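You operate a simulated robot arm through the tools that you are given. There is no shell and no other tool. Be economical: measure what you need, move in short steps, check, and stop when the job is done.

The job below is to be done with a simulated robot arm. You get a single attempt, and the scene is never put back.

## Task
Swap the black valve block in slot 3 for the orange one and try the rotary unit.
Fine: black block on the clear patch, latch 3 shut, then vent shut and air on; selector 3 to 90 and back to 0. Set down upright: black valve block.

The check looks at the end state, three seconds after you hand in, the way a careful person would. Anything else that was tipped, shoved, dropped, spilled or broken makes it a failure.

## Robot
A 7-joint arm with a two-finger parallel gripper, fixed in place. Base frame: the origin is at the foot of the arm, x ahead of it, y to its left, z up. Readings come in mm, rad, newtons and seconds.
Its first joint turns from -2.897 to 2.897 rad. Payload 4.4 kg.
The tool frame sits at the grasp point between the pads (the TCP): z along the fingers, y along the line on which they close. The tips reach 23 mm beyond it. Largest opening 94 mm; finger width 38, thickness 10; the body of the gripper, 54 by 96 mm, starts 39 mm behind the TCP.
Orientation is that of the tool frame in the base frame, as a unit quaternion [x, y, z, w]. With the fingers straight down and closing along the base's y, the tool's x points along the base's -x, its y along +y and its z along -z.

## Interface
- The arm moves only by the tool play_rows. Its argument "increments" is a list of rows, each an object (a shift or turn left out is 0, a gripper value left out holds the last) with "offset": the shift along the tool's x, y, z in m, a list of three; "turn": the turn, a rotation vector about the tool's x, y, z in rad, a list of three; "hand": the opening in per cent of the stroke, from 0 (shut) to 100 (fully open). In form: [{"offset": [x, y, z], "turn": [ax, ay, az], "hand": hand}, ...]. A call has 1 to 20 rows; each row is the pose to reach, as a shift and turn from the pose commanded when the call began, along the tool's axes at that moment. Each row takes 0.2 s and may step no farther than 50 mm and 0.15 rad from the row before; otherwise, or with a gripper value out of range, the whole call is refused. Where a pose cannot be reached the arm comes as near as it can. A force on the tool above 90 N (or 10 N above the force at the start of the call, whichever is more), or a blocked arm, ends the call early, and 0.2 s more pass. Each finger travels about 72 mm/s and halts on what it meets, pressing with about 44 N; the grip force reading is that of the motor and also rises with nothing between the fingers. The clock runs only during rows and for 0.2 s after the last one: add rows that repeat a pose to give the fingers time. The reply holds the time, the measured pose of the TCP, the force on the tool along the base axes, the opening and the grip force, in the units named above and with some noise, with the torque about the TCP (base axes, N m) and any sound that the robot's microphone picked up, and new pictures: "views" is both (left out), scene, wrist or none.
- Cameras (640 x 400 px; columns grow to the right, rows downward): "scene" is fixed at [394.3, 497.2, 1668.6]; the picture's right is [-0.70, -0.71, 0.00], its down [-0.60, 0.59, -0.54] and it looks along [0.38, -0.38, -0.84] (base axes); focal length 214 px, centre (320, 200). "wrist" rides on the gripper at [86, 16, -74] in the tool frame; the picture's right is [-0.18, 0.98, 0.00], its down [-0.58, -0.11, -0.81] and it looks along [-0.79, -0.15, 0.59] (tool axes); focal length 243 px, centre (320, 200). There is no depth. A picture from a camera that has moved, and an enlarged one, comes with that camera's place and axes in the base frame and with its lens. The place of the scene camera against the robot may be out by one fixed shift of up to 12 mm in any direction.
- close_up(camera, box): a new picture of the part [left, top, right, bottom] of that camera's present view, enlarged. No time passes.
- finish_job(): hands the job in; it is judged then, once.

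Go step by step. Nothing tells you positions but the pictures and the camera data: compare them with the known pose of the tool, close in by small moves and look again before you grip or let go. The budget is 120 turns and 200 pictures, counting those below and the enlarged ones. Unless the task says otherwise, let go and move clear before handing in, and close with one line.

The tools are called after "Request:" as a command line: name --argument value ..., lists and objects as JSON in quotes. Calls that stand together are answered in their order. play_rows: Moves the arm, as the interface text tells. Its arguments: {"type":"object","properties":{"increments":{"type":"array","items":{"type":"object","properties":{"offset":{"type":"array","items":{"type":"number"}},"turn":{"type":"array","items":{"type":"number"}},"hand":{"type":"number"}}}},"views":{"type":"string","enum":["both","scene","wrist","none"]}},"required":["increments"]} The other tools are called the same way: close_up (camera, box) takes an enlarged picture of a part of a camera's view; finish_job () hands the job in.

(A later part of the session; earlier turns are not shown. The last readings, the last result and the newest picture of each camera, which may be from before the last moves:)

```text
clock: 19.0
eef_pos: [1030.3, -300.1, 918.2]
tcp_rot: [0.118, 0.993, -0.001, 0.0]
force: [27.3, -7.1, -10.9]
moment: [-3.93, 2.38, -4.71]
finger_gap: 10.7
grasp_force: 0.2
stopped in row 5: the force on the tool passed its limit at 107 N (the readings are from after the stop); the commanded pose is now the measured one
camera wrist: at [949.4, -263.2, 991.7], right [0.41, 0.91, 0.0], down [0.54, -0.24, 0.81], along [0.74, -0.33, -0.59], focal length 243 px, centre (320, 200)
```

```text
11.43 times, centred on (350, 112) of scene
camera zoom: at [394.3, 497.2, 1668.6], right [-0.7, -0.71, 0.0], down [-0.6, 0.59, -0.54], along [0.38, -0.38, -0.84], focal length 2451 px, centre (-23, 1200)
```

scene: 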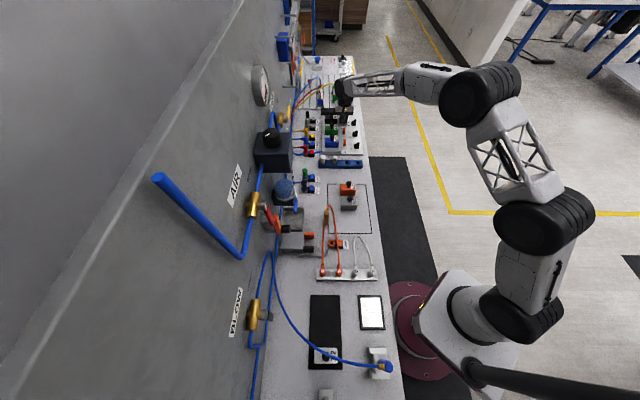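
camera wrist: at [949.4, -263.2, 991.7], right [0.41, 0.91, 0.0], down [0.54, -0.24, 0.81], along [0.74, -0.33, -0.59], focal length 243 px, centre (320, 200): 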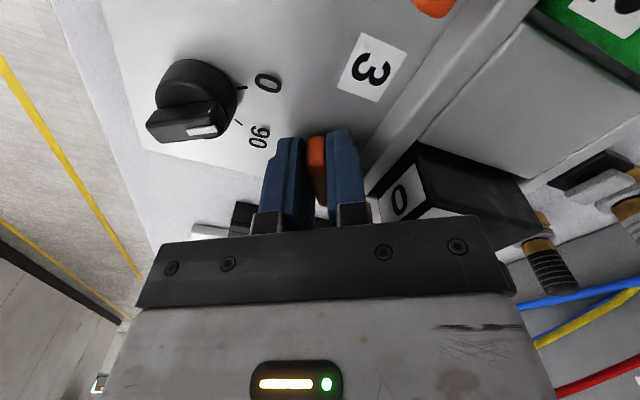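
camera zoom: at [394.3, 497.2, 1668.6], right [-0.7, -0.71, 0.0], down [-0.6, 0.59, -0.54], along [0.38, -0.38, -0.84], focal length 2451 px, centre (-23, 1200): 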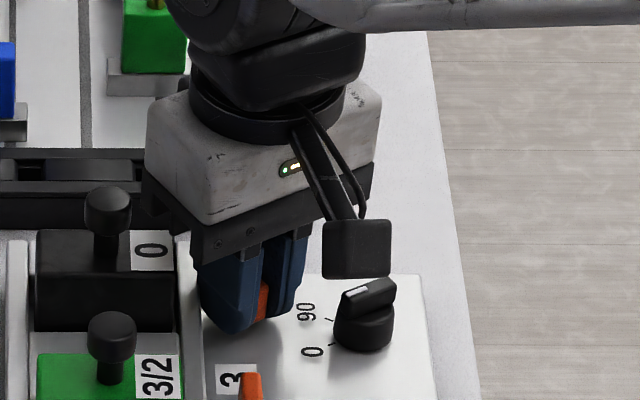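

Sliding is still jammed, so I'll free everything by lifting straight up with the pads slightly open, then look at the handle.

Request:
play_rows --increments '[{"hand": 15}, {"offset": [0, 0, -0.004]}, {"offset": [0, 0, -0.012]}, {"offset": [0, 0, -0.022]}, {"offset": [0, 0, -0.032]}, {"offset": [0, 0, -0.032]}]' --views "both"

Request:
close_up --camera "wrist" --box '[240, 80, 400, 180]'

Request:
close_up --camera "scene" --box '[330, 95, 370, 130]'

```text
clock: 19.7
eef_pos: [1028.3, -300.7, 918.6]
tcp_rot: [0.118, 0.993, 0.0, -0.001]
force: [29.9, -11.2, -15.2]
moment: [-2.73, 0.78, -3.05]
finger_gap: 12.3
grasp_force: 0.0
stopped in row 3: the force on the tool passed its limit at 106 N (the readings are from after the stop); the commanded pose is now the measured one
camera wrist: at [948.9, -263.7, 992.2], right [0.41, 0.91, 0.0], down [0.54, -0.24, 0.81], along [0.73, -0.33, -0.59], focal length 243 px, centre (320, 200)
```

scene: 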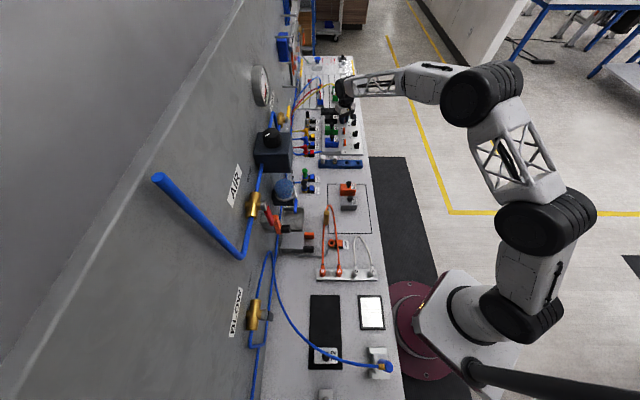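
wrist: 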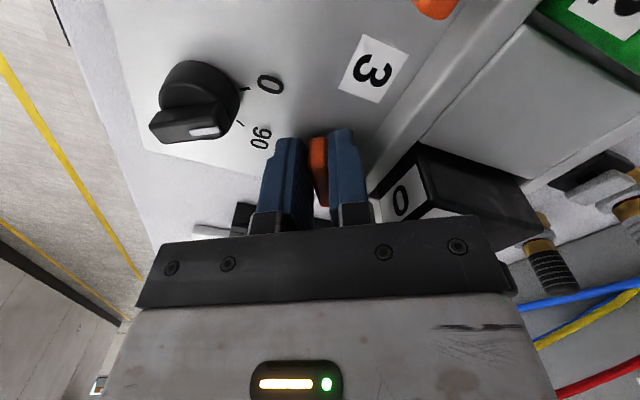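

```text
4.00 times, centred on (320, 130) of wrist
camera zoom: at [948.9, -263.7, 992.2], right [0.41, 0.91, 0.0], down [0.54, -0.24, 0.81], along [0.73, -0.33, -0.59], focal length 970 px, centre (320, 480)
```

zoom: 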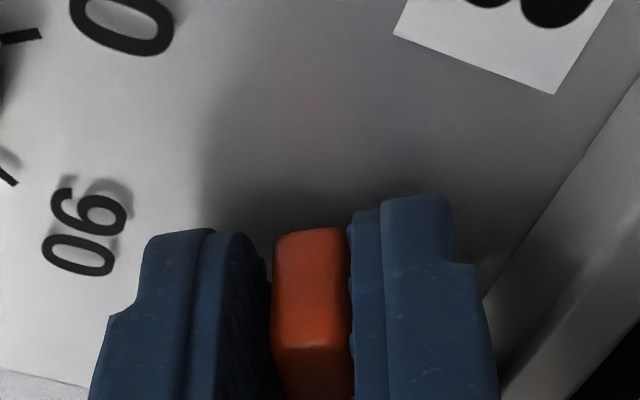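

```text
11.43 times, centred on (350, 112) of scene
camera zoom: at [394.3, 497.2, 1668.6], right [-0.7, -0.71, 0.0], down [-0.6, 0.59, -0.54], along [0.38, -0.38, -0.84], focal length 2451 px, centre (-23, 1200)
```

zoom: 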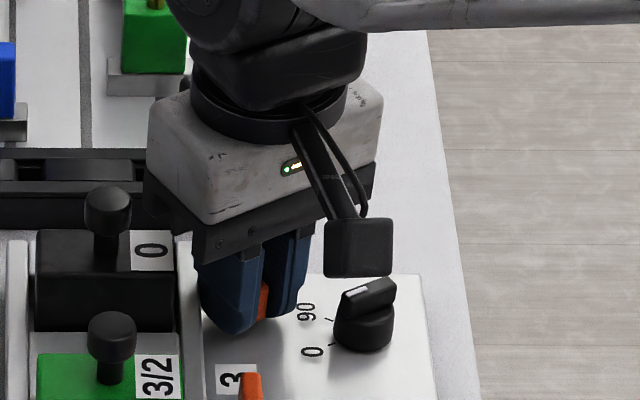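

The handle is wedged askew between the pads (it seems to meet a stop in this direction). I back-rotate clockwise while returning the TCP toward the post axis.

Request:
play_rows --increments '[{"offset": [-0.003, 0, 0], "turn": [0, 0, 0.03], "hand": 15}, {"offset": [-0.004, 0, 0], "turn": [0, 0, 0.07]}, {"offset": [-0.004, 0, 0], "turn": [0, 0, 0.12]}, {"offset": [-0.004, 0, 0], "turn": [0, 0, 0.12]}]' --views "wrist"

Request:
close_up --camera "wrist" --box '[240, 110, 400, 210]'

```text
clock: 20.7
eef_pos: [1029.6, -300.5, 916.9]
tcp_rot: [0.177, 0.984, 0.001, -0.005]
force: [-24.9, 6.7, 10.1]
moment: [0.32, 0.77, -0.47]
finger_gap: 12.9
grasp_force: 0.0
stopped in row 4: the force on the tool passed its limit at 92 N (the readings are from after the stop); the commanded pose is now the measured one
camera wrist: at [954.8, -254.6, 992.7], right [0.52, 0.86, 0.0], down [0.51, -0.31, 0.8], along [0.69, -0.41, -0.6], focal length 243 px, centre (320, 200)
```

wrist: 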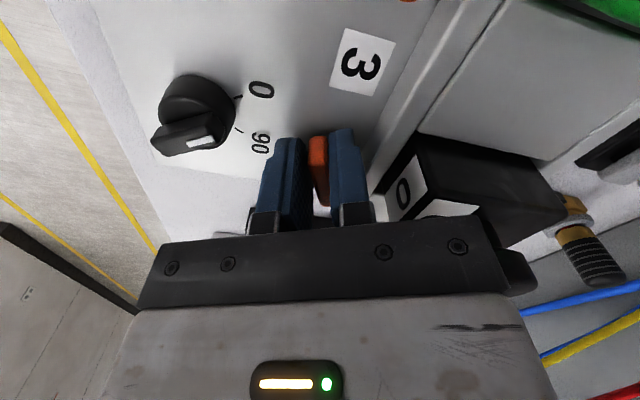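

```text
4.00 times, centred on (320, 160) of wrist
camera zoom: at [954.8, -254.6, 992.7], right [0.52, 0.86, 0.0], down [0.51, -0.31, 0.8], along [0.69, -0.41, -0.6], focal length 970 px, centre (320, 360)
```

zoom: 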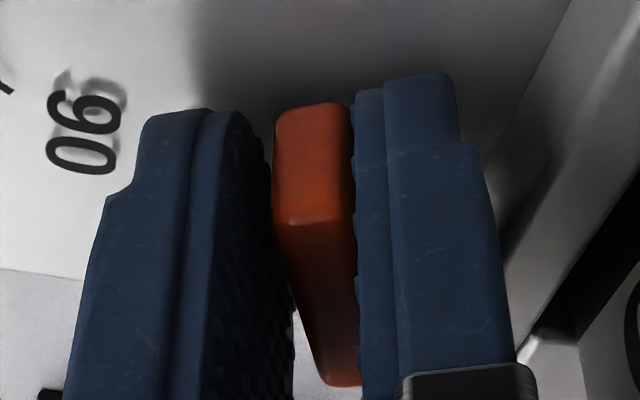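

The right finger is wedged between post and rail when rotated. I close it slightly toward the bar and rotate back to the original direction.

Request:
play_rows --increments '[{"hand": 11}, {"turn": [0, 0, 0.06]}, {"turn": [0, 0, 0.12]}, {"turn": [0, 0, 0.18]}, {"offset": [-0.002, 0, 0], "turn": [0, 0, 0.25]}, {"offset": [-0.002, 0, 0], "turn": [0, 0, 0.32]}, {"offset": [-0.002, 0, 0], "turn": [0, 0, 0.4]}, {"offset": [-0.002, 0, 0], "turn": [0, 0, 0.43]}]' --views "wrist"

Request:
close_up --camera "wrist" --box '[240, 110, 400, 210]'

```text
clock: 22.5
eef_pos: [1032.4, -299.4, 918.1]
tcp_rot: [0.382, 0.924, -0.001, -0.004]
force: [2.4, 0.4, 0.6]
moment: [0.07, -0.01, 0.03]
finger_gap: 10.9
grasp_force: 1.3
camera wrist: at [983.2, -227.3, 992.3], right [0.83, 0.56, 0.0], down [0.34, -0.49, 0.8], along [0.45, -0.66, -0.6], focal length 243 px, centre (320, 200)
```

wrist: 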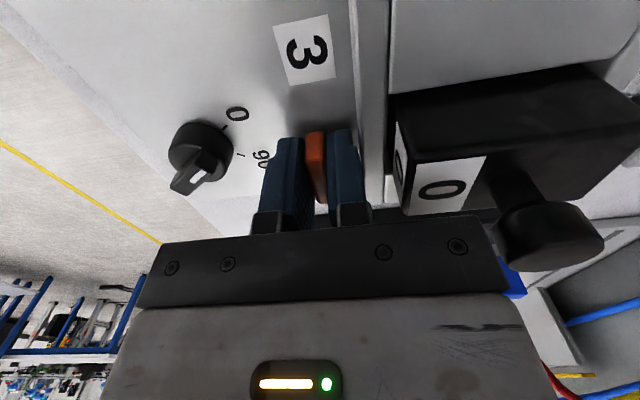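

```text
4.00 times, centred on (320, 160) of wrist
camera zoom: at [983.2, -227.3, 992.3], right [0.83, 0.56, 0.0], down [0.34, -0.49, 0.8], along [0.45, -0.66, -0.6], focal length 970 px, centre (320, 360)
```

zoom: 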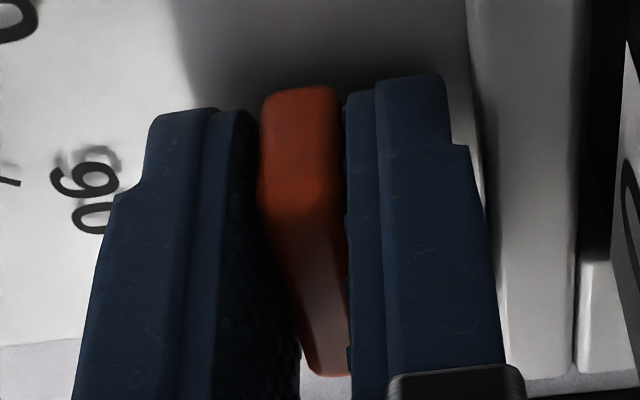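

Free again, handle back at its starting direction with nothing disturbed. I slide the grip 10 mm along the handle (away from the rail for a CCW turn) and close.

Request:
play_rows --increments '[{"hand": 13}, {"offset": [0.005, 0, 0]}, {"offset": [0.01, 0, 0]}, {"offset": [0.01, 0, 0], "hand": 0}, {"offset": [0.01, 0, 0], "hand": 0}, {"offset": [0.01, 0, 0]}]' --views "none"

Request:
play_rows --increments '[{"offset": [0, -0.001, 0], "turn": [0, 0, -0.1]}, {"offset": [-0.0002, -0.002, 0], "turn": [0, 0, -0.2]}, {"offset": [-0.00045, -0.00296, 0], "turn": [0, 0, -0.3]}, {"offset": [-0.0008, -0.0039, 0], "turn": [0, 0, -0.4]}, {"offset": [-0.0008, -0.0039, 0], "turn": [0, 0, -0.4]}]' --views "wrist"

```text
clock: 23.9
eef_pos: [1025.6, -294.1, 918.5]
tcp_rot: [0.383, 0.924, -0.001, -0.003]
force: [27.9, -1.3, -5.9]
moment: [0.43, -0.4, 0.14]
finger_gap: 9.7
grasp_force: 45.3
```

```text
clock: 25.1
eef_pos: [1023.7, -297.0, 916.9]
tcp_rot: [0.192, 0.981, 0.001, -0.004]
force: [50.1, 13.4, -7.3]
moment: [0.29, -0.39, 0.29]
finger_gap: 9.9
grasp_force: 44.9
camera wrist: at [950.2, -248.5, 992.2], right [0.54, 0.84, 0.0], down [0.5, -0.32, 0.8], along [0.68, -0.43, -0.6], focal length 243 px, centre (320, 200)
```

wrist: 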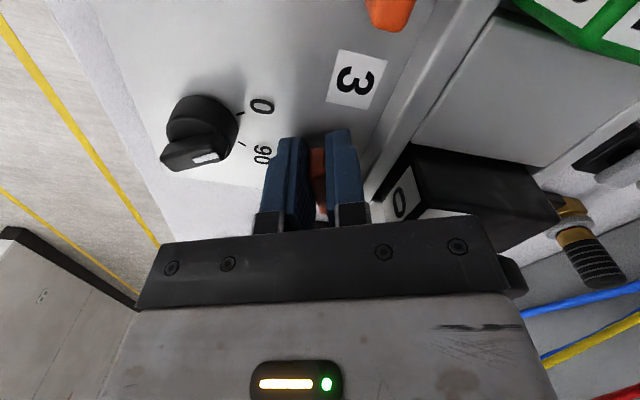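

Turning with almost no torque; a side force suggests my axis is ~2 mm off. I continue with a correction.

Request:
play_rows --increments '[{"offset": [-0.0015, 0.001, 0]}, {"offset": [-0.0015, 0, 0], "turn": [0, 0, -0.1]}, {"offset": [-0.0017, -0.001, 0], "turn": [0, 0, -0.2]}, {"offset": [-0.0019, -0.002, 0], "turn": [0, 0, -0.3]}, {"offset": [-0.0023, -0.0029, 0], "turn": [0, 0, -0.4]}, {"offset": [-0.0023, -0.0029, 0], "turn": [0, 0, -0.4]}]' --views "wrist"

Request:
close_up --camera "scene" --box '[330, 95, 370, 130]'

```text
clock: 26.5
eef_pos: [1023.2, -300.1, 917.8]
tcp_rot: [-0.008, 1.0, 0.001, -0.004]
force: [-40.4, 37.0, 13.3]
moment: [-0.28, 0.34, 0.36]
finger_gap: 9.8
grasp_force: 45.1
camera wrist: at [937.1, -284.7, 992.3], right [0.17, 0.99, 0.0], down [0.59, -0.1, 0.8], along [0.79, -0.13, -0.6], focal length 243 px, centre (320, 200)
```

wrist: 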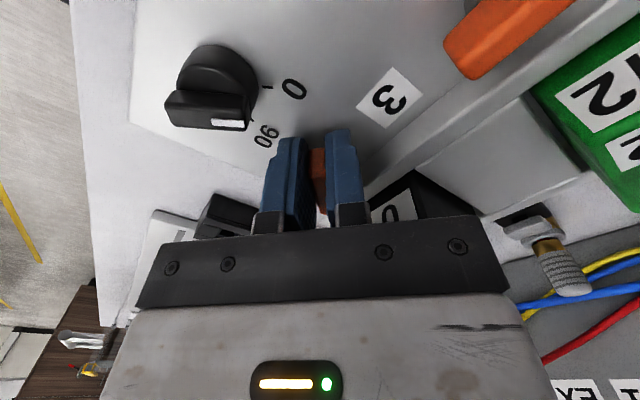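

```text
11.43 times, centred on (350, 112) of scene
camera zoom: at [394.3, 497.2, 1668.6], right [-0.7, -0.71, 0.0], down [-0.6, 0.59, -0.54], along [0.38, -0.38, -0.84], focal length 2451 px, centre (-23, 1200)
```

zoom: 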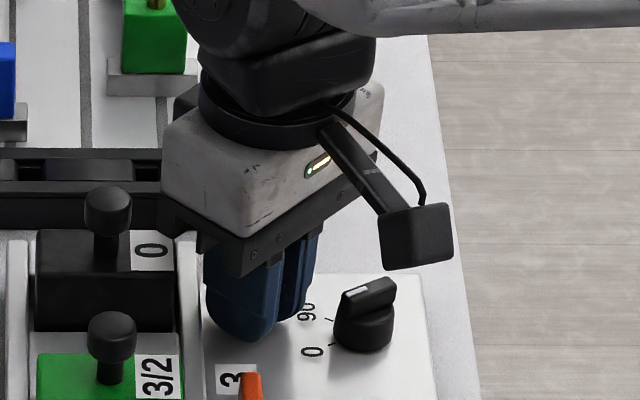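

Half-way (≈45°), torque remains small. Updating the axis to about (1031.5,-298.6) and continuing.

Request:
play_rows --increments '[{"offset": [0.001, 0.0013, 0]}, {"offset": [0.0009, 0.0003, 0], "turn": [0, 0, -0.1]}, {"offset": [0.0008, -0.0007, 0], "turn": [0, 0, -0.2]}, {"offset": [0.0005, -0.0017, 0], "turn": [0, 0, -0.3]}, {"offset": [0.0002, -0.0026, 0], "turn": [0, 0, -0.4]}, {"offset": [0.0002, -0.0026, 0], "turn": [0, 0, -0.4]}]' --views "wrist"

```text
clock: 27.9
eef_pos: [1024.8, -302.8, 917.7]
tcp_rot: [-0.206, 0.979, 0.002, -0.003]
force: [-17.2, 15.0, 2.9]
moment: [-0.25, -0.49, 0.14]
finger_gap: 9.8
grasp_force: 45.0
camera wrist: at [939.0, -323.1, 992.1], right [-0.23, 0.97, 0.0], down [0.58, 0.13, 0.8], along [0.78, 0.19, -0.6], focal length 243 px, centre (320, 200)
```

wrist: 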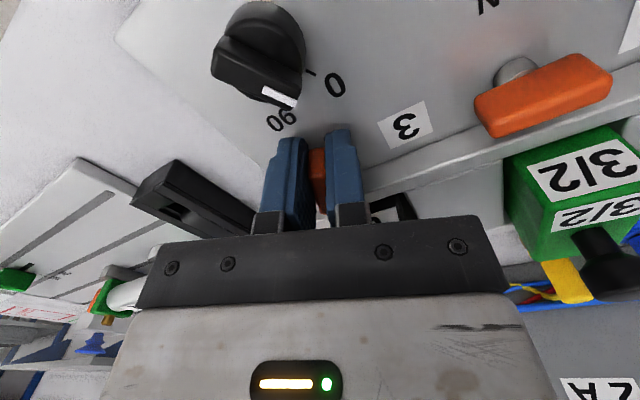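

About 69° turned, low loads. Finishing to 90°.

Request:
play_rows --increments '[{"offset": [0.0, -0.001, 0], "turn": [0, 0, -0.1]}, {"offset": [-0.0002, -0.0018, 0], "turn": [0, 0, -0.2]}, {"offset": [-0.0005, -0.0026, 0], "turn": [0, 0, -0.3]}, {"offset": [-0.0008, -0.0034, 0], "turn": [0, 0, -0.38]}, {"offset": [-0.0008, -0.0034, 0], "turn": [0, 0, -0.38]}]' --views "wrist"

```text
clock: 29.1
eef_pos: [1026.0, -306.0, 918.8]
tcp_rot: [-0.387, 0.922, 0.002, -0.002]
force: [14.1, -0.7, -4.7]
moment: [-0.64, -0.41, -0.58]
finger_gap: 10.0
grasp_force: 45.2
camera wrist: at [954.4, -356.2, 991.9], right [-0.57, 0.82, 0.0], down [0.49, 0.34, 0.8], along [0.66, 0.46, -0.59], focal length 243 px, centre (320, 200)
```

wrist: 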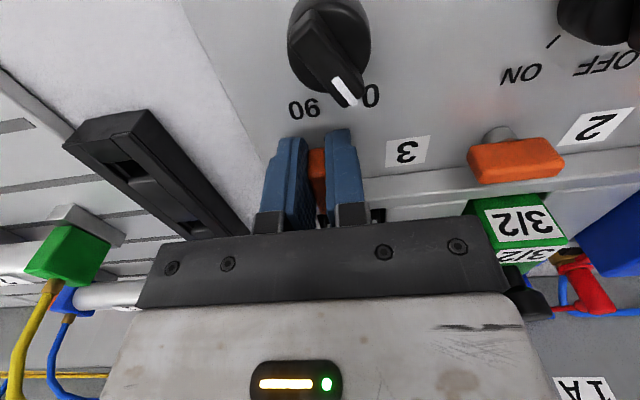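

The handle is turned ~90°. Releasing gently and rising to look.

Request:
play_rows --increments '[{"hand": 16}, {"hand": 16}, {"offset": [0, 0, -0.01]}, {"offset": [0, 0, -0.025]}, {"offset": [0, 0, -0.045]}, {"offset": [0.02, 0, -0.08]}, {"offset": [0.04, 0, -0.11]}, {"offset": [0.04, 0, -0.11]}]' --views "wrist"

Request:
close_up --camera "wrist" --box '[240, 60, 400, 200]'

Request:
close_up --camera "scene" --box '[320, 95, 370, 130]'

```text
clock: 30.9
eef_pos: [997.9, -334.2, 1028.4]
tcp_rot: [-0.387, 0.922, 0.002, -0.003]
force: [-0.7, 0.0, 1.0]
moment: [0.0, -0.03, 0.02]
finger_gap: 15.0
grasp_force: 0.0
camera wrist: at [926.1, -384.2, 1101.9], right [-0.57, 0.82, 0.01], down [0.49, 0.34, 0.8], along [0.66, 0.46, -0.6], focal length 243 px, centre (320, 200)
```

wrist: 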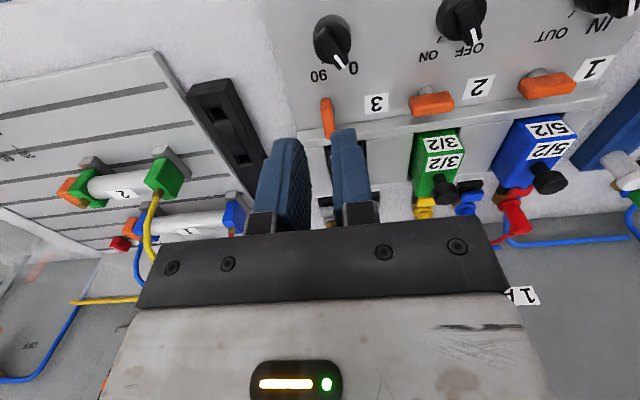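

```text
2.86 times, centred on (320, 130) of wrist
camera zoom: at [926.1, -384.2, 1101.9], right [-0.57, 0.82, 0.01], down [0.49, 0.34, 0.8], along [0.66, 0.46, -0.6], focal length 693 px, centre (320, 400)
```

zoom: 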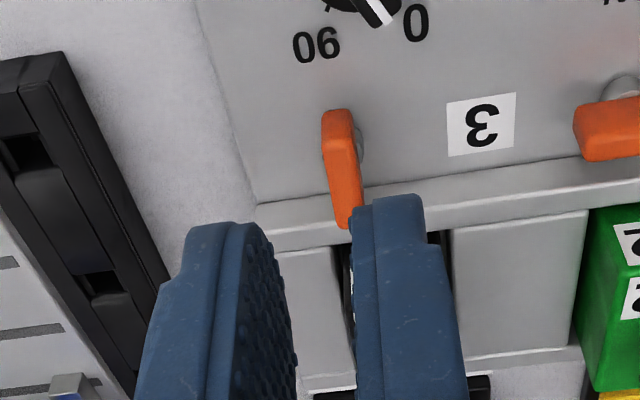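

```text
11.43 times, centred on (345, 112) of scene
camera zoom: at [394.3, 497.2, 1668.6], right [-0.7, -0.71, 0.0], down [-0.6, 0.59, -0.54], along [0.38, -0.38, -0.84], focal length 2451 px, centre (34, 1200)
```

zoom: 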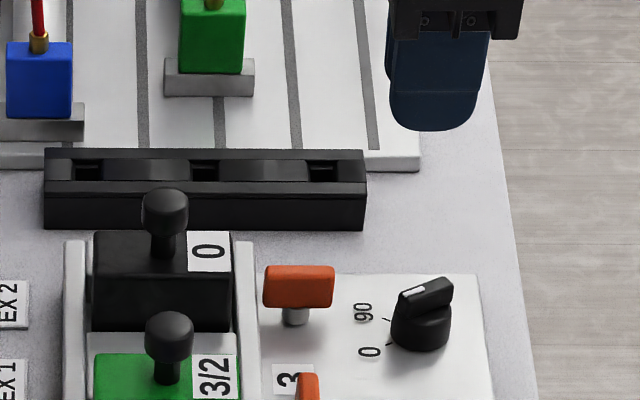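

Latch 3 is now crosswise, cleanly turned. Next: hover over the black block's knob at about (1074,-242,955).

Request:
play_rows --increments '[{"offset": [-0.03, 0.003, 0], "hand": 55}, {"offset": [-0.06, 0.006, 0]}, {"offset": [-0.09, 0.009, 0.008]}, {"offset": [-0.117, 0.011, 0.016]}, {"offset": [-0.117, 0.011, 0.016]}]' --views "both"

Request:
close_up --camera "wrist" --box '[240, 90, 400, 210]'

```text
clock: 32.1
eef_pos: [1073.0, -242.5, 1010.9]
tcp_rot: [-0.387, 0.922, 0.003, -0.003]
force: [0.6, -0.4, 0.0]
moment: [0.03, 0.0, 0.0]
finger_gap: 51.8
grasp_force: 0.0
camera wrist: at [1000.8, -292.9, 1085.2], right [-0.57, 0.82, 0.01], down [0.49, 0.34, 0.8], along [0.66, 0.46, -0.6], focal length 243 px, centre (320, 200)
```

scene: 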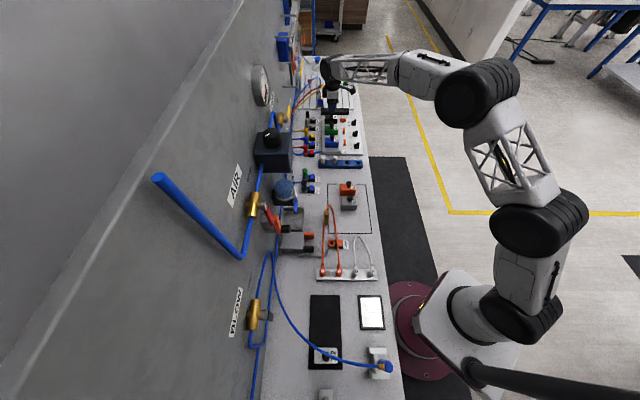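
wrist: 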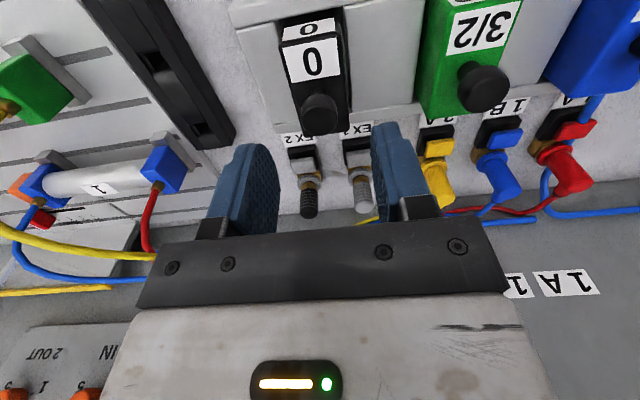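

```text
3.33 times, centred on (320, 150) of wrist
camera zoom: at [1000.8, -292.9, 1085.2], right [-0.57, 0.82, 0.01], down [0.49, 0.34, 0.8], along [0.66, 0.46, -0.6], focal length 809 px, centre (320, 367)
```

zoom: 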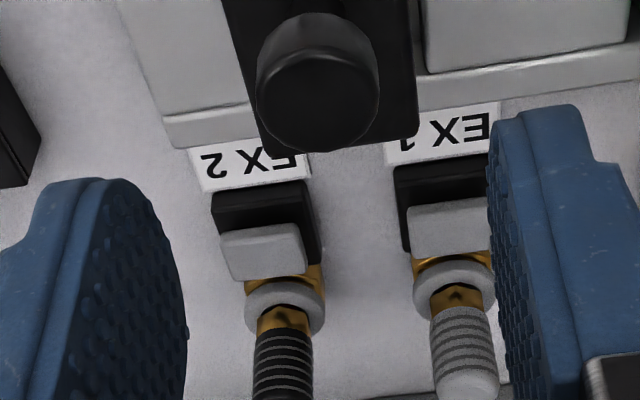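

The knob lies straight beneath the TCP. Lowering to z≈957.

Request:
play_rows --increments '[{"offset": [0, 0, 0.02]}, {"offset": [0, 0, 0.04]}, {"offset": [0, 0, 0.053]}, {"offset": [0, 0, 0.053]}]' --views "wrist"

Request:
close_up --camera "scene" --box '[310, 90, 360, 125]'

```text
clock: 33.1
eef_pos: [1072.2, -243.3, 957.9]
tcp_rot: [-0.387, 0.922, 0.003, -0.003]
force: [-0.2, 0.9, 0.4]
moment: [0.0, -0.02, 0.01]
finger_gap: 51.6
grasp_force: 0.1
camera wrist: at [1001.0, -293.7, 1032.6], right [-0.57, 0.82, 0.01], down [0.49, 0.34, 0.8], along [0.66, 0.46, -0.6], focal length 243 px, centre (320, 200)
```

wrist: 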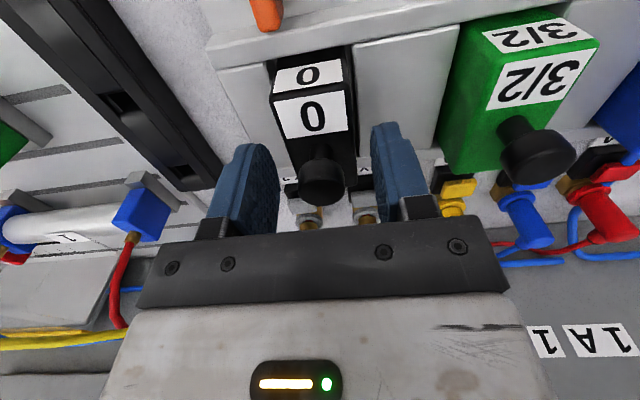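

```text
11.43 times, centred on (335, 108) of scene
camera zoom: at [394.3, 497.2, 1668.6], right [-0.7, -0.71, 0.0], down [-0.6, 0.59, -0.54], along [0.38, -0.38, -0.84], focal length 2451 px, centre (149, 1257)
```

zoom: 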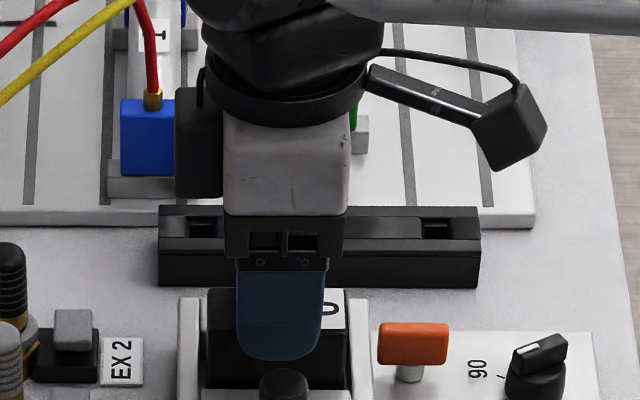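

The knob is at the grasp point. Gripping and lifting a little to check whether it comes free.

Request:
play_rows --increments '[{"hand": 0}, {"hand": 0}, {"hand": 0}, {"hand": 0}]' --views "none"

Request:
play_rows --increments '[{"offset": [0, 0, -0.004]}, {"offset": [0, 0, -0.008]}, {"offset": [0, 0, -0.012]}, {"offset": [0, 0, -0.012]}]' --views "both"

```text
clock: 34.1
eef_pos: [1073.2, -245.0, 957.7]
tcp_rot: [-0.387, 0.922, 0.002, -0.004]
force: [-0.1, -0.1, -0.9]
moment: [-0.05, -0.01, -0.01]
finger_gap: 35.0
grasp_force: 43.4
```

```text
clock: 35.1
eef_pos: [1071.1, -245.0, 970.1]
tcp_rot: [-0.386, 0.922, 0.003, -0.003]
force: [0.1, 0.5, -1.3]
moment: [0.01, 0.0, 0.01]
finger_gap: 35.2
grasp_force: 43.4
camera wrist: at [1000.6, -293.6, 1044.4], right [-0.57, 0.82, 0.01], down [0.49, 0.34, 0.8], along [0.66, 0.46, -0.6], focal length 243 px, centre (320, 200)
```

scene: 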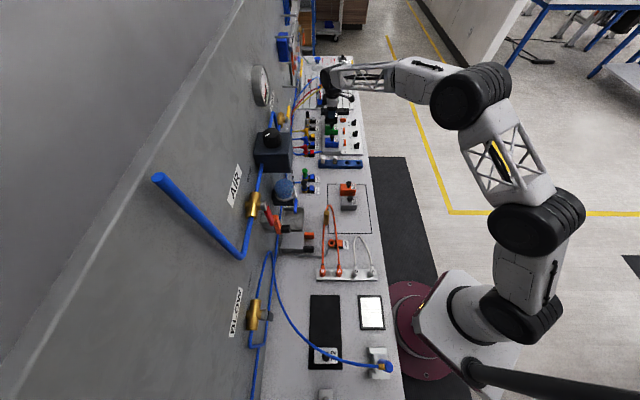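
wrist: 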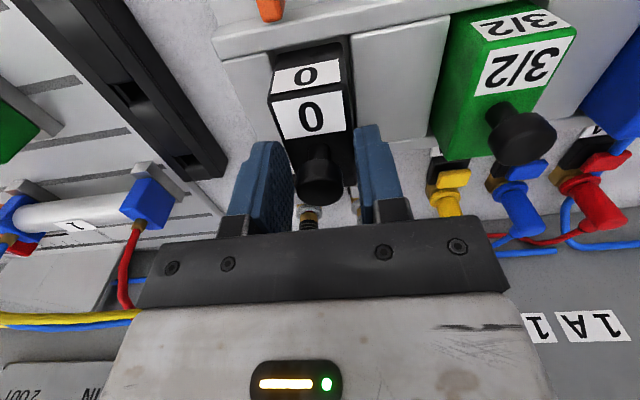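

The block has come free, but the pads hold only its top edge (gap 35 = body width). I set it back down, regrip ~11 mm deeper, then lift.

Request:
play_rows --increments '[{"offset": [0, 0, 0.006]}, {"offset": [0, 0, 0.012]}, {"offset": [0, 0, 0.012], "hand": 44}, {"offset": [0, 0, 0.012]}, {"offset": [0, 0, 0.018]}, {"offset": [0, 0, 0.023]}, {"offset": [0, 0, 0.023]}]' --views "wrist"

Request:
close_up --camera "wrist" --box '[220, 110, 420, 240]'

```text
clock: 36.7
eef_pos: [1072.0, -243.1, 946.5]
tcp_rot: [-0.387, 0.922, 0.002, -0.003]
force: [1.2, -0.1, 0.2]
moment: [0.0, 0.02, 0.01]
finger_gap: 41.6
grasp_force: 0.2
camera wrist: at [1000.3, -293.5, 1021.7], right [-0.57, 0.82, 0.01], down [0.49, 0.34, 0.8], along [0.66, 0.46, -0.6], focal length 243 px, centre (320, 200)
```

wrist: 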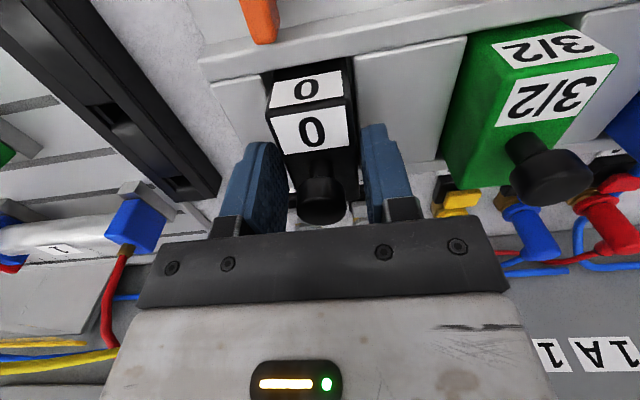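

```text
3.08 times, centred on (320, 175) of wrist
camera zoom: at [1000.3, -293.5, 1021.7], right [-0.57, 0.82, 0.01], down [0.49, 0.34, 0.8], along [0.66, 0.46, -0.6], focal length 746 px, centre (320, 277)
```

zoom: 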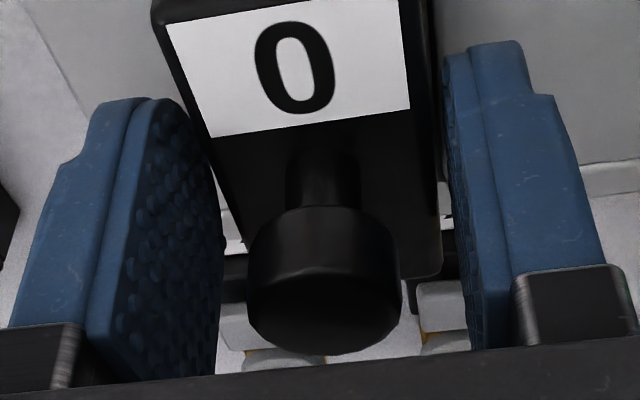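

Deeper straddle achieved without contact. Gripping and lifting to z≈1040.

Request:
play_rows --increments '[{"hand": 0}, {"hand": 0}, {"hand": 0}, {"offset": [0, 0, -0.005]}, {"offset": [0, 0, -0.012]}, {"offset": [0, 0, -0.03]}, {"offset": [0, 0, -0.06]}, {"offset": [0, 0, -0.1]}, {"offset": [0, 0, -0.14]}, {"offset": [0, 0, -0.14]}]' --views "both"

```text
clock: 38.9
eef_pos: [1073.8, -243.3, 1086.9]
tcp_rot: [-0.387, 0.922, 0.002, -0.003]
force: [0.0, -0.3, -1.7]
moment: [0.0, 0.03, -0.01]
finger_gap: 35.5
grasp_force: 44.4
camera wrist: at [1000.9, -292.0, 1161.5], right [-0.57, 0.82, 0.01], down [0.49, 0.34, 0.8], along [0.66, 0.46, -0.6], focal length 243 px, centre (320, 200)
```

scene: 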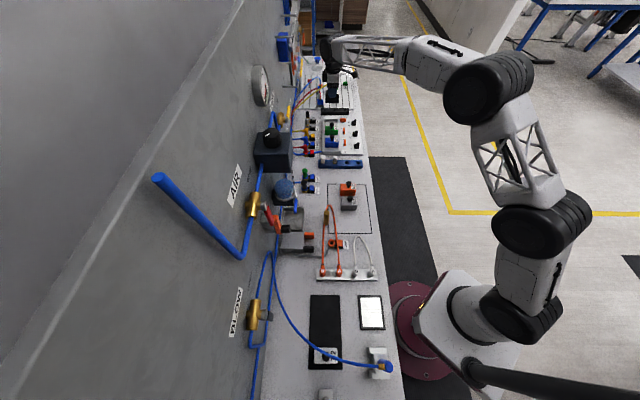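
wrist: 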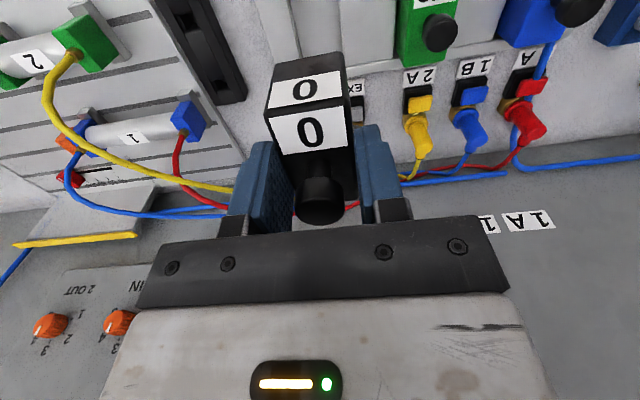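

The black block is held firmly and clear of everything. Now carrying it along the bench toward the outlined patch, at height.

Request:
play_rows --increments '[{"offset": [0.013, 0.044, 0]}, {"offset": [0.026, 0.088, 0]}, {"offset": [0.039, 0.132, 0]}, {"offset": [0.052, 0.176, 0]}, {"offset": [0.065, 0.22, 0]}, {"offset": [0.078, 0.264, 0]}, {"offset": [0.091, 0.308, 0]}, {"offset": [0.104, 0.352, 0]}, {"offset": [0.117, 0.396, 0]}, {"offset": [0.13, 0.44, 0]}, {"offset": [0.143, 0.484, 0]}, {"offset": [0.156, 0.528, 0]}, {"offset": [0.156, 0.528, 0]}]' --views "both"

Request:
close_up --camera "wrist" --box '[160, 0, 480, 200]'

```text
clock: 41.7
eef_pos: [586.4, 16.1, 1092.7]
tcp_rot: [-0.387, 0.922, 0.002, -0.003]
force: [-0.4, 0.4, -1.8]
moment: [0.02, -0.01, 0.05]
finger_gap: 35.5
grasp_force: 44.3
camera wrist: at [514.6, -33.7, 1167.6], right [-0.57, 0.82, 0.01], down [0.49, 0.34, 0.8], along [0.66, 0.46, -0.6], focal length 243 px, centre (320, 200)
```

scene: 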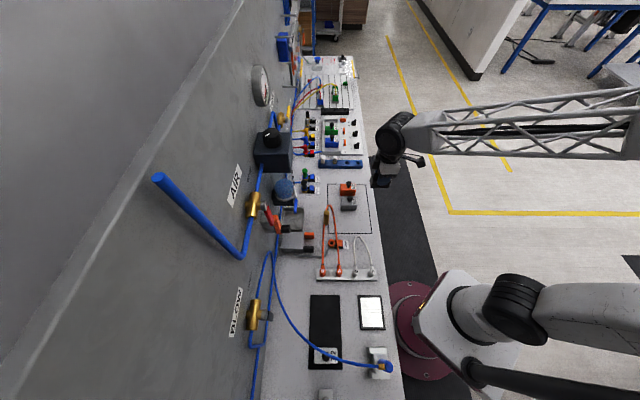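
wrist: 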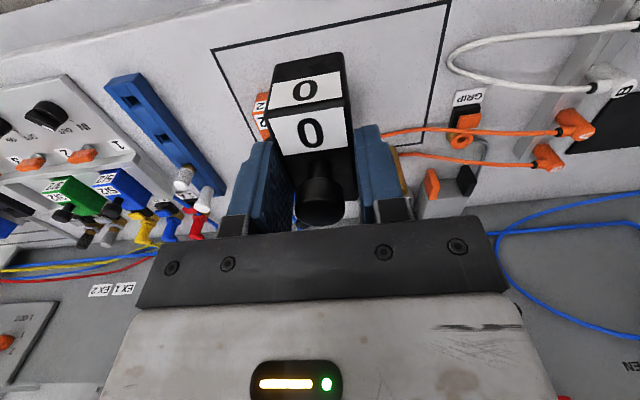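

```text
2.00 times, centred on (320, 100) of wrist
camera zoom: at [514.6, -33.7, 1167.6], right [-0.57, 0.82, 0.01], down [0.49, 0.34, 0.8], along [0.66, 0.46, -0.6], focal length 485 px, centre (320, 400)
```

zoom: 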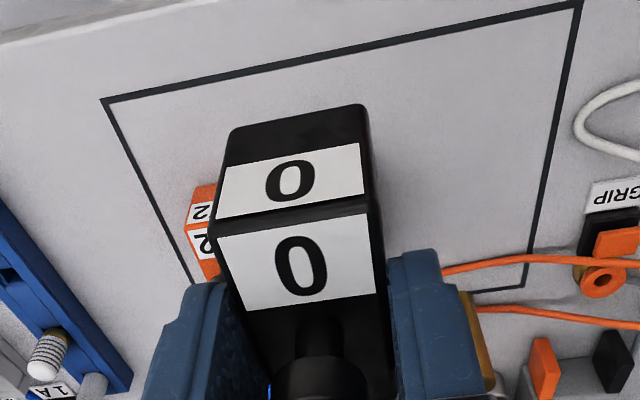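

Bench surface ≈ z 873; the patch spans a 277–525, w 434–613, with orange at a≈476, grey at a≈400 and the tube loop at w≥578. I'll place the black block at about (589,129), first hovering ~20 mm above.

Request:
play_rows --increments '[{"offset": [-0.028, 0.026, 0]}, {"offset": [-0.055, 0.052, 0]}, {"offset": [-0.083, 0.0775, 0]}, {"offset": [-0.083, 0.0775, 0.04]}, {"offset": [-0.083, 0.0775, 0.08]}, {"offset": [-0.083, 0.0775, 0.115]}, {"offset": [-0.083, 0.0775, 0.14]}, {"offset": [-0.083, 0.0775, 0.14]}]' --views "both"

Request:
close_up --camera "scene" --box '[305, 170, 385, 245]'

```text
clock: 43.5
eef_pos: [589.3, 129.0, 949.1]
tcp_rot: [-0.387, 0.922, 0.002, -0.003]
force: [-0.4, 0.5, -1.1]
moment: [0.0, 0.01, 0.0]
finger_gap: 35.2
grasp_force: 43.5
camera wrist: at [518.0, 79.5, 1024.6], right [-0.57, 0.82, 0.01], down [0.49, 0.34, 0.8], along [0.66, 0.46, -0.6], focal length 243 px, centre (320, 200)
```

scene: 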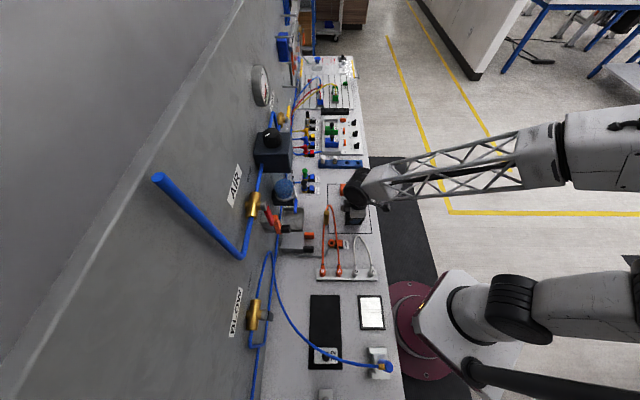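
wrist: 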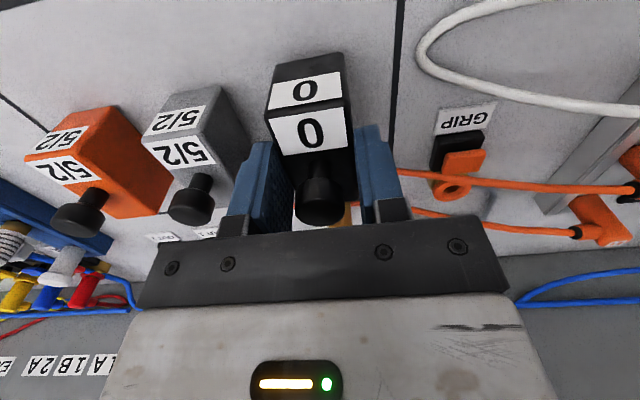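

```text
5.33 times, centred on (345, 208) of scene
camera zoom: at [394.3, 497.2, 1668.6], right [-0.7, -0.71, 0.0], down [-0.6, 0.59, -0.54], along [0.38, -0.38, -0.84], focal length 1144 px, centre (187, 160)
```

zoom: 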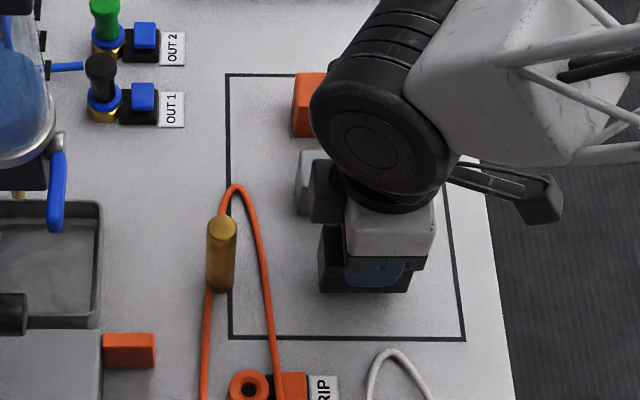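

Position is good: inside the outline, clear of grey block and tube. Lowering in small steps to feel the bench.

Request:
play_rows --increments '[{"offset": [0, 0, 0.005]}, {"offset": [0, 0, 0.01]}, {"offset": [0, 0, 0.014]}, {"offset": [0, 0, 0.016]}, {"offset": [0, 0, 0.016]}]' --views "wrist"

Request:
close_up --camera "scene" --box '[325, 190, 375, 240]'

```text
clock: 44.7
eef_pos: [588.3, 127.7, 934.9]
tcp_rot: [-0.386, 0.923, 0.003, -0.002]
force: [-0.6, -0.9, 4.2]
moment: [-0.14, 0.04, -0.02]
finger_gap: 35.2
grasp_force: 44.1
camera wrist: at [516.8, 78.4, 1009.6], right [-0.57, 0.82, 0.01], down [0.49, 0.34, 0.8], along [0.66, 0.46, -0.6], focal length 243 px, centre (320, 200)
```

wrist: 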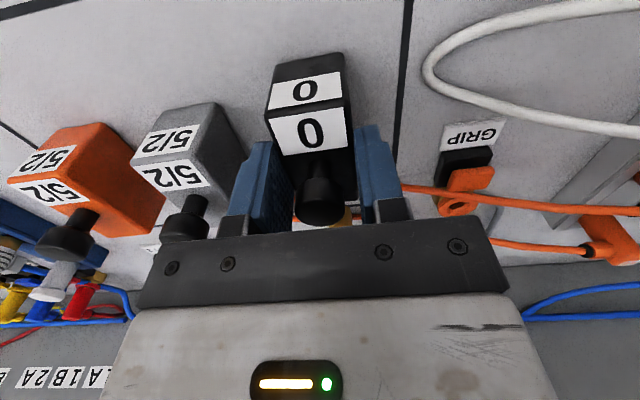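

```text
8.00 times, centred on (350, 215) of scene
camera zoom: at [394.3, 497.2, 1668.6], right [-0.7, -0.71, 0.0], down [-0.6, 0.59, -0.54], along [0.38, -0.38, -0.84], focal length 1716 px, centre (80, 80)
```

zoom: 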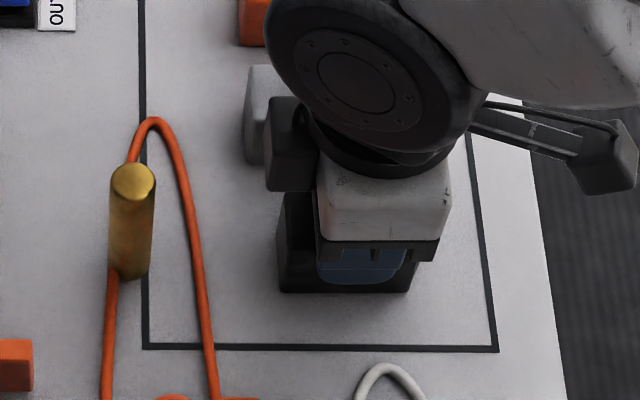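

Contact felt (≈5 N up) at TCP z≈934.5. Releasing and rising.

Request:
play_rows --increments '[{"hand": 20}, {"hand": 46}, {"hand": 46}, {"hand": 46}, {"offset": [0, 0, -0.015]}, {"offset": [0, 0, -0.04]}, {"offset": [0, 0, -0.075]}, {"offset": [0, 0, -0.11]}, {"offset": [0, 0, -0.11]}]' --views "both"

```text
clock: 46.7
eef_pos: [587.8, 129.2, 1045.8]
tcp_rot: [-0.385, 0.923, 0.003, -0.003]
force: [0.6, 1.6, -0.8]
moment: [0.02, 0.01, -0.03]
finger_gap: 43.1
grasp_force: 0.0
camera wrist: at [517.1, 78.9, 1119.6], right [-0.57, 0.82, 0.01], down [0.49, 0.34, 0.8], along [0.66, 0.46, -0.6], focal length 243 px, centre (320, 200)
```

scene: 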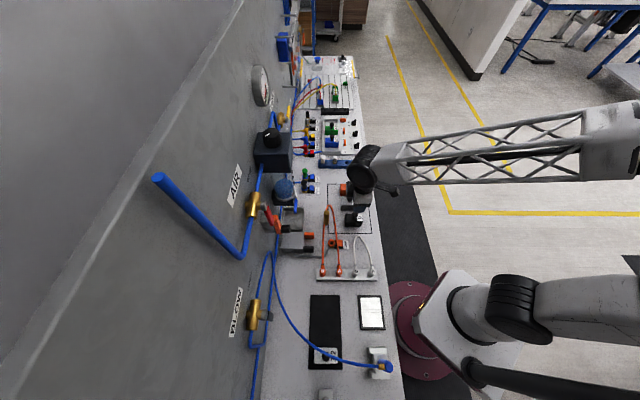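
wrist: 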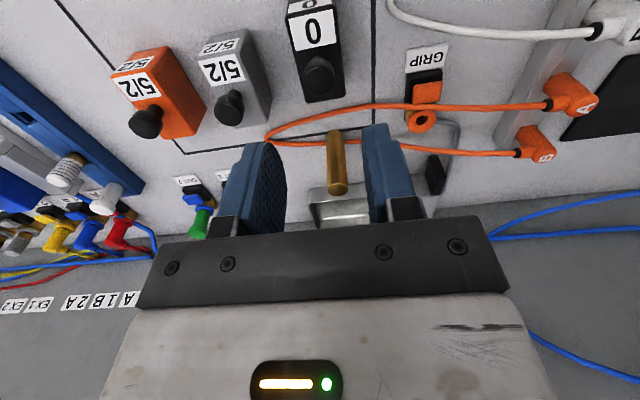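

The black block stands upright inside the outline. Next hover over the orange block's knob at about (701,32).

Request:
play_rows --increments '[{"offset": [-0.0025, -0.037, 0], "hand": 50}, {"offset": [-0.005, -0.074, 0]}, {"offset": [-0.0075, -0.111, 0]}, {"offset": [-0.01, -0.149, 0]}, {"offset": [-0.01, -0.149, 0.03]}, {"offset": [-0.01, -0.149, 0.03]}]' --views "both"

Request:
close_up --camera "wrist" --box '[200, 40, 440, 190]'

Request:
close_up --camera "scene" --box '[310, 170, 390, 245]'

```text
clock: 48.1
eef_pos: [700.8, 31.9, 1014.1]
tcp_rot: [-0.386, 0.922, 0.002, -0.003]
force: [1.1, 0.4, -0.1]
moment: [-0.01, 0.01, 0.02]
finger_gap: 46.8
grasp_force: 0.0
camera wrist: at [630.1, -18.2, 1088.1], right [-0.57, 0.82, 0.01], down [0.49, 0.34, 0.8], along [0.66, 0.46, -0.6], focal length 243 px, centre (320, 200)
```

scene: 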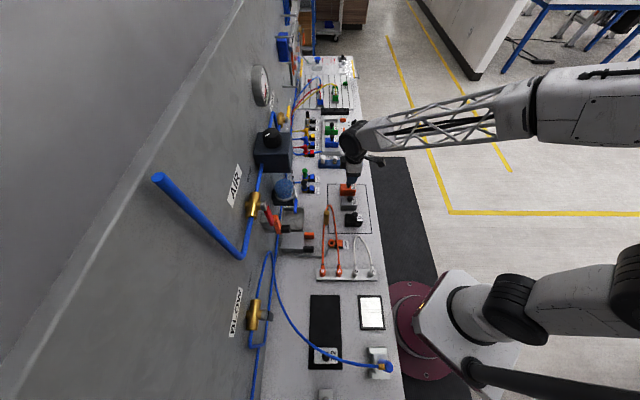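
wrist: 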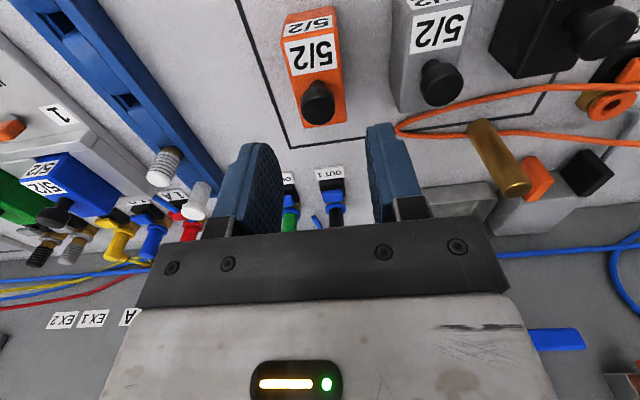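

```text
2.67 times, centred on (320, 115) of wrist
camera zoom: at [630.1, -18.2, 1088.1], right [-0.57, 0.82, 0.01], down [0.49, 0.34, 0.8], along [0.66, 0.46, -0.6], focal length 647 px, centre (320, 427)
```

zoom: 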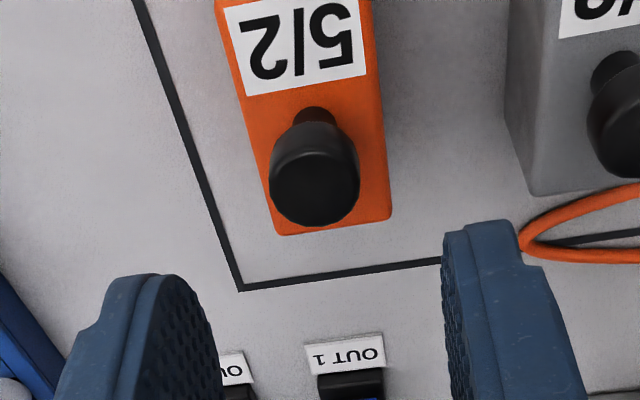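

```text
5.33 times, centred on (350, 208) of scene
camera zoom: at [394.3, 497.2, 1668.6], right [-0.7, -0.71, 0.0], down [-0.6, 0.59, -0.54], along [0.38, -0.38, -0.84], focal length 1144 px, centre (160, 160)
```

zoom: 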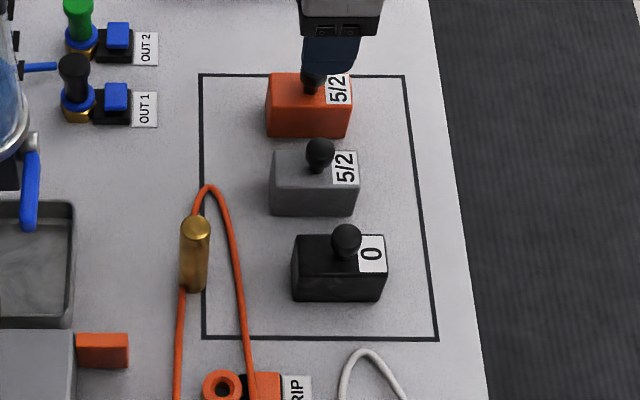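

Orange knob at about (702.5,32). Lowering to the same grip height (z≈934.5) and looking before gripping.

Request:
play_rows --increments '[{"offset": [-0.001, -0.001, 0.03]}, {"offset": [-0.001, -0.001, 0.055]}, {"offset": [-0.001, -0.001, 0.072]}, {"offset": [-0.001, -0.001, 0.0795]}, {"offset": [-0.001, -0.001, 0.0795]}]' --views "wrist"

Request:
close_up --camera "wrist" --box '[220, 110, 420, 240]'

```text
clock: 49.3
eef_pos: [703.9, 31.5, 934.8]
tcp_rot: [-0.387, 0.922, 0.003, -0.003]
force: [-0.5, 0.4, 0.0]
moment: [0.02, 0.0, 0.01]
finger_gap: 46.9
grasp_force: 0.1
camera wrist: at [632.3, -18.8, 1009.6], right [-0.57, 0.82, 0.01], down [0.49, 0.34, 0.8], along [0.66, 0.46, -0.6], focal length 243 px, centre (320, 200)
```

wrist: 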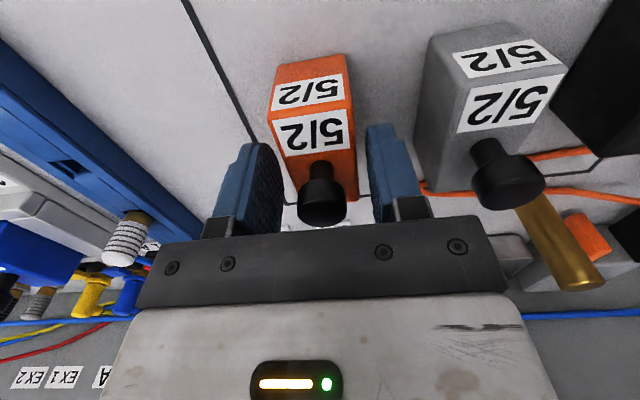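

```text
3.08 times, centred on (320, 175) of wrist
camera zoom: at [632.3, -18.8, 1009.6], right [-0.57, 0.82, 0.01], down [0.49, 0.34, 0.8], along [0.66, 0.46, -0.6], focal length 746 px, centre (320, 277)
```

zoom: 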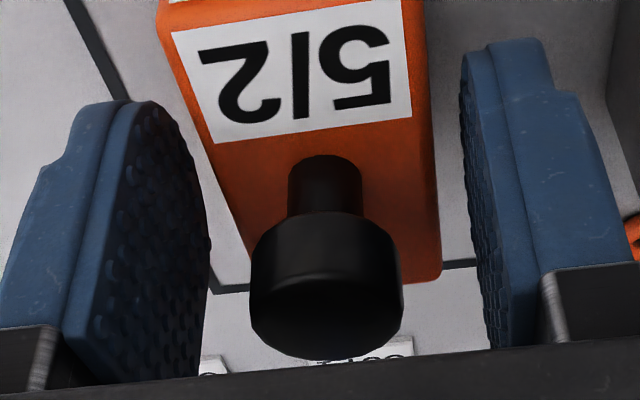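

Matches the view I had on the black block. Gripping and lifting.

Request:
play_rows --increments '[{"hand": 0}, {"hand": 0}, {"hand": 0}, {"hand": 0}, {"offset": [0, 0, -0.005]}, {"offset": [0, 0, -0.015]}, {"offset": [0, 0, -0.04]}, {"offset": [0, 0, -0.08]}, {"offset": [0, 0, -0.12]}, {"offset": [0, 0, -0.152]}, {"offset": [0, 0, -0.152]}]' --views "wrist"

Request:
close_up --camera "wrist" --box '[220, 40, 420, 240]'

```text
clock: 51.7
eef_pos: [705.9, 30.5, 1088.2]
tcp_rot: [-0.388, 0.922, 0.003, -0.003]
force: [-0.3, 0.4, -2.1]
moment: [0.02, 0.0, -0.02]
finger_gap: 35.0
grasp_force: 43.9
camera wrist: at [634.1, -19.6, 1162.2], right [-0.57, 0.82, 0.01], down [0.49, 0.34, 0.8], along [0.66, 0.46, -0.6], focal length 243 px, centre (320, 200)
```

wrist: 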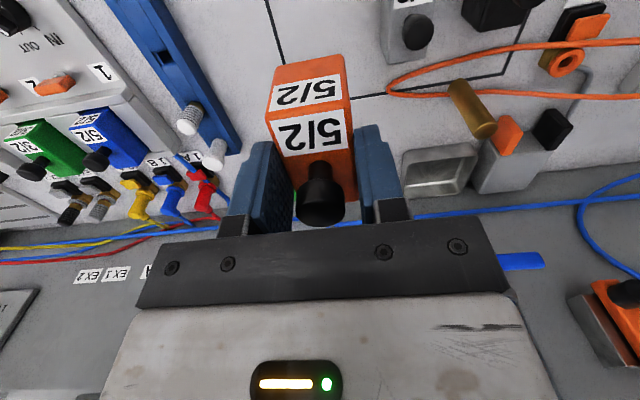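

```text
2.00 times, centred on (320, 140) of wrist
camera zoom: at [634.1, -19.6, 1162.2], right [-0.57, 0.82, 0.01], down [0.49, 0.34, 0.8], along [0.66, 0.46, -0.6], focal length 485 px, centre (320, 320)
```

zoom: 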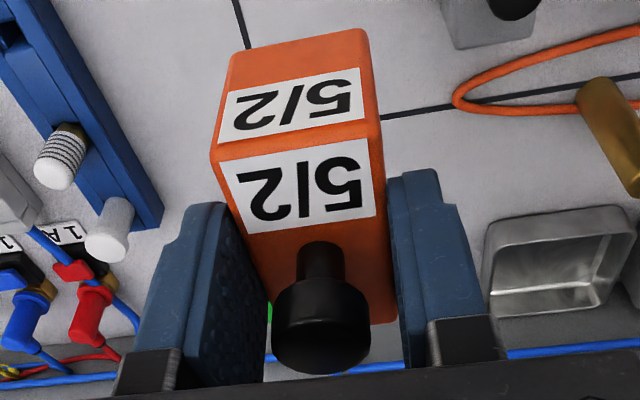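

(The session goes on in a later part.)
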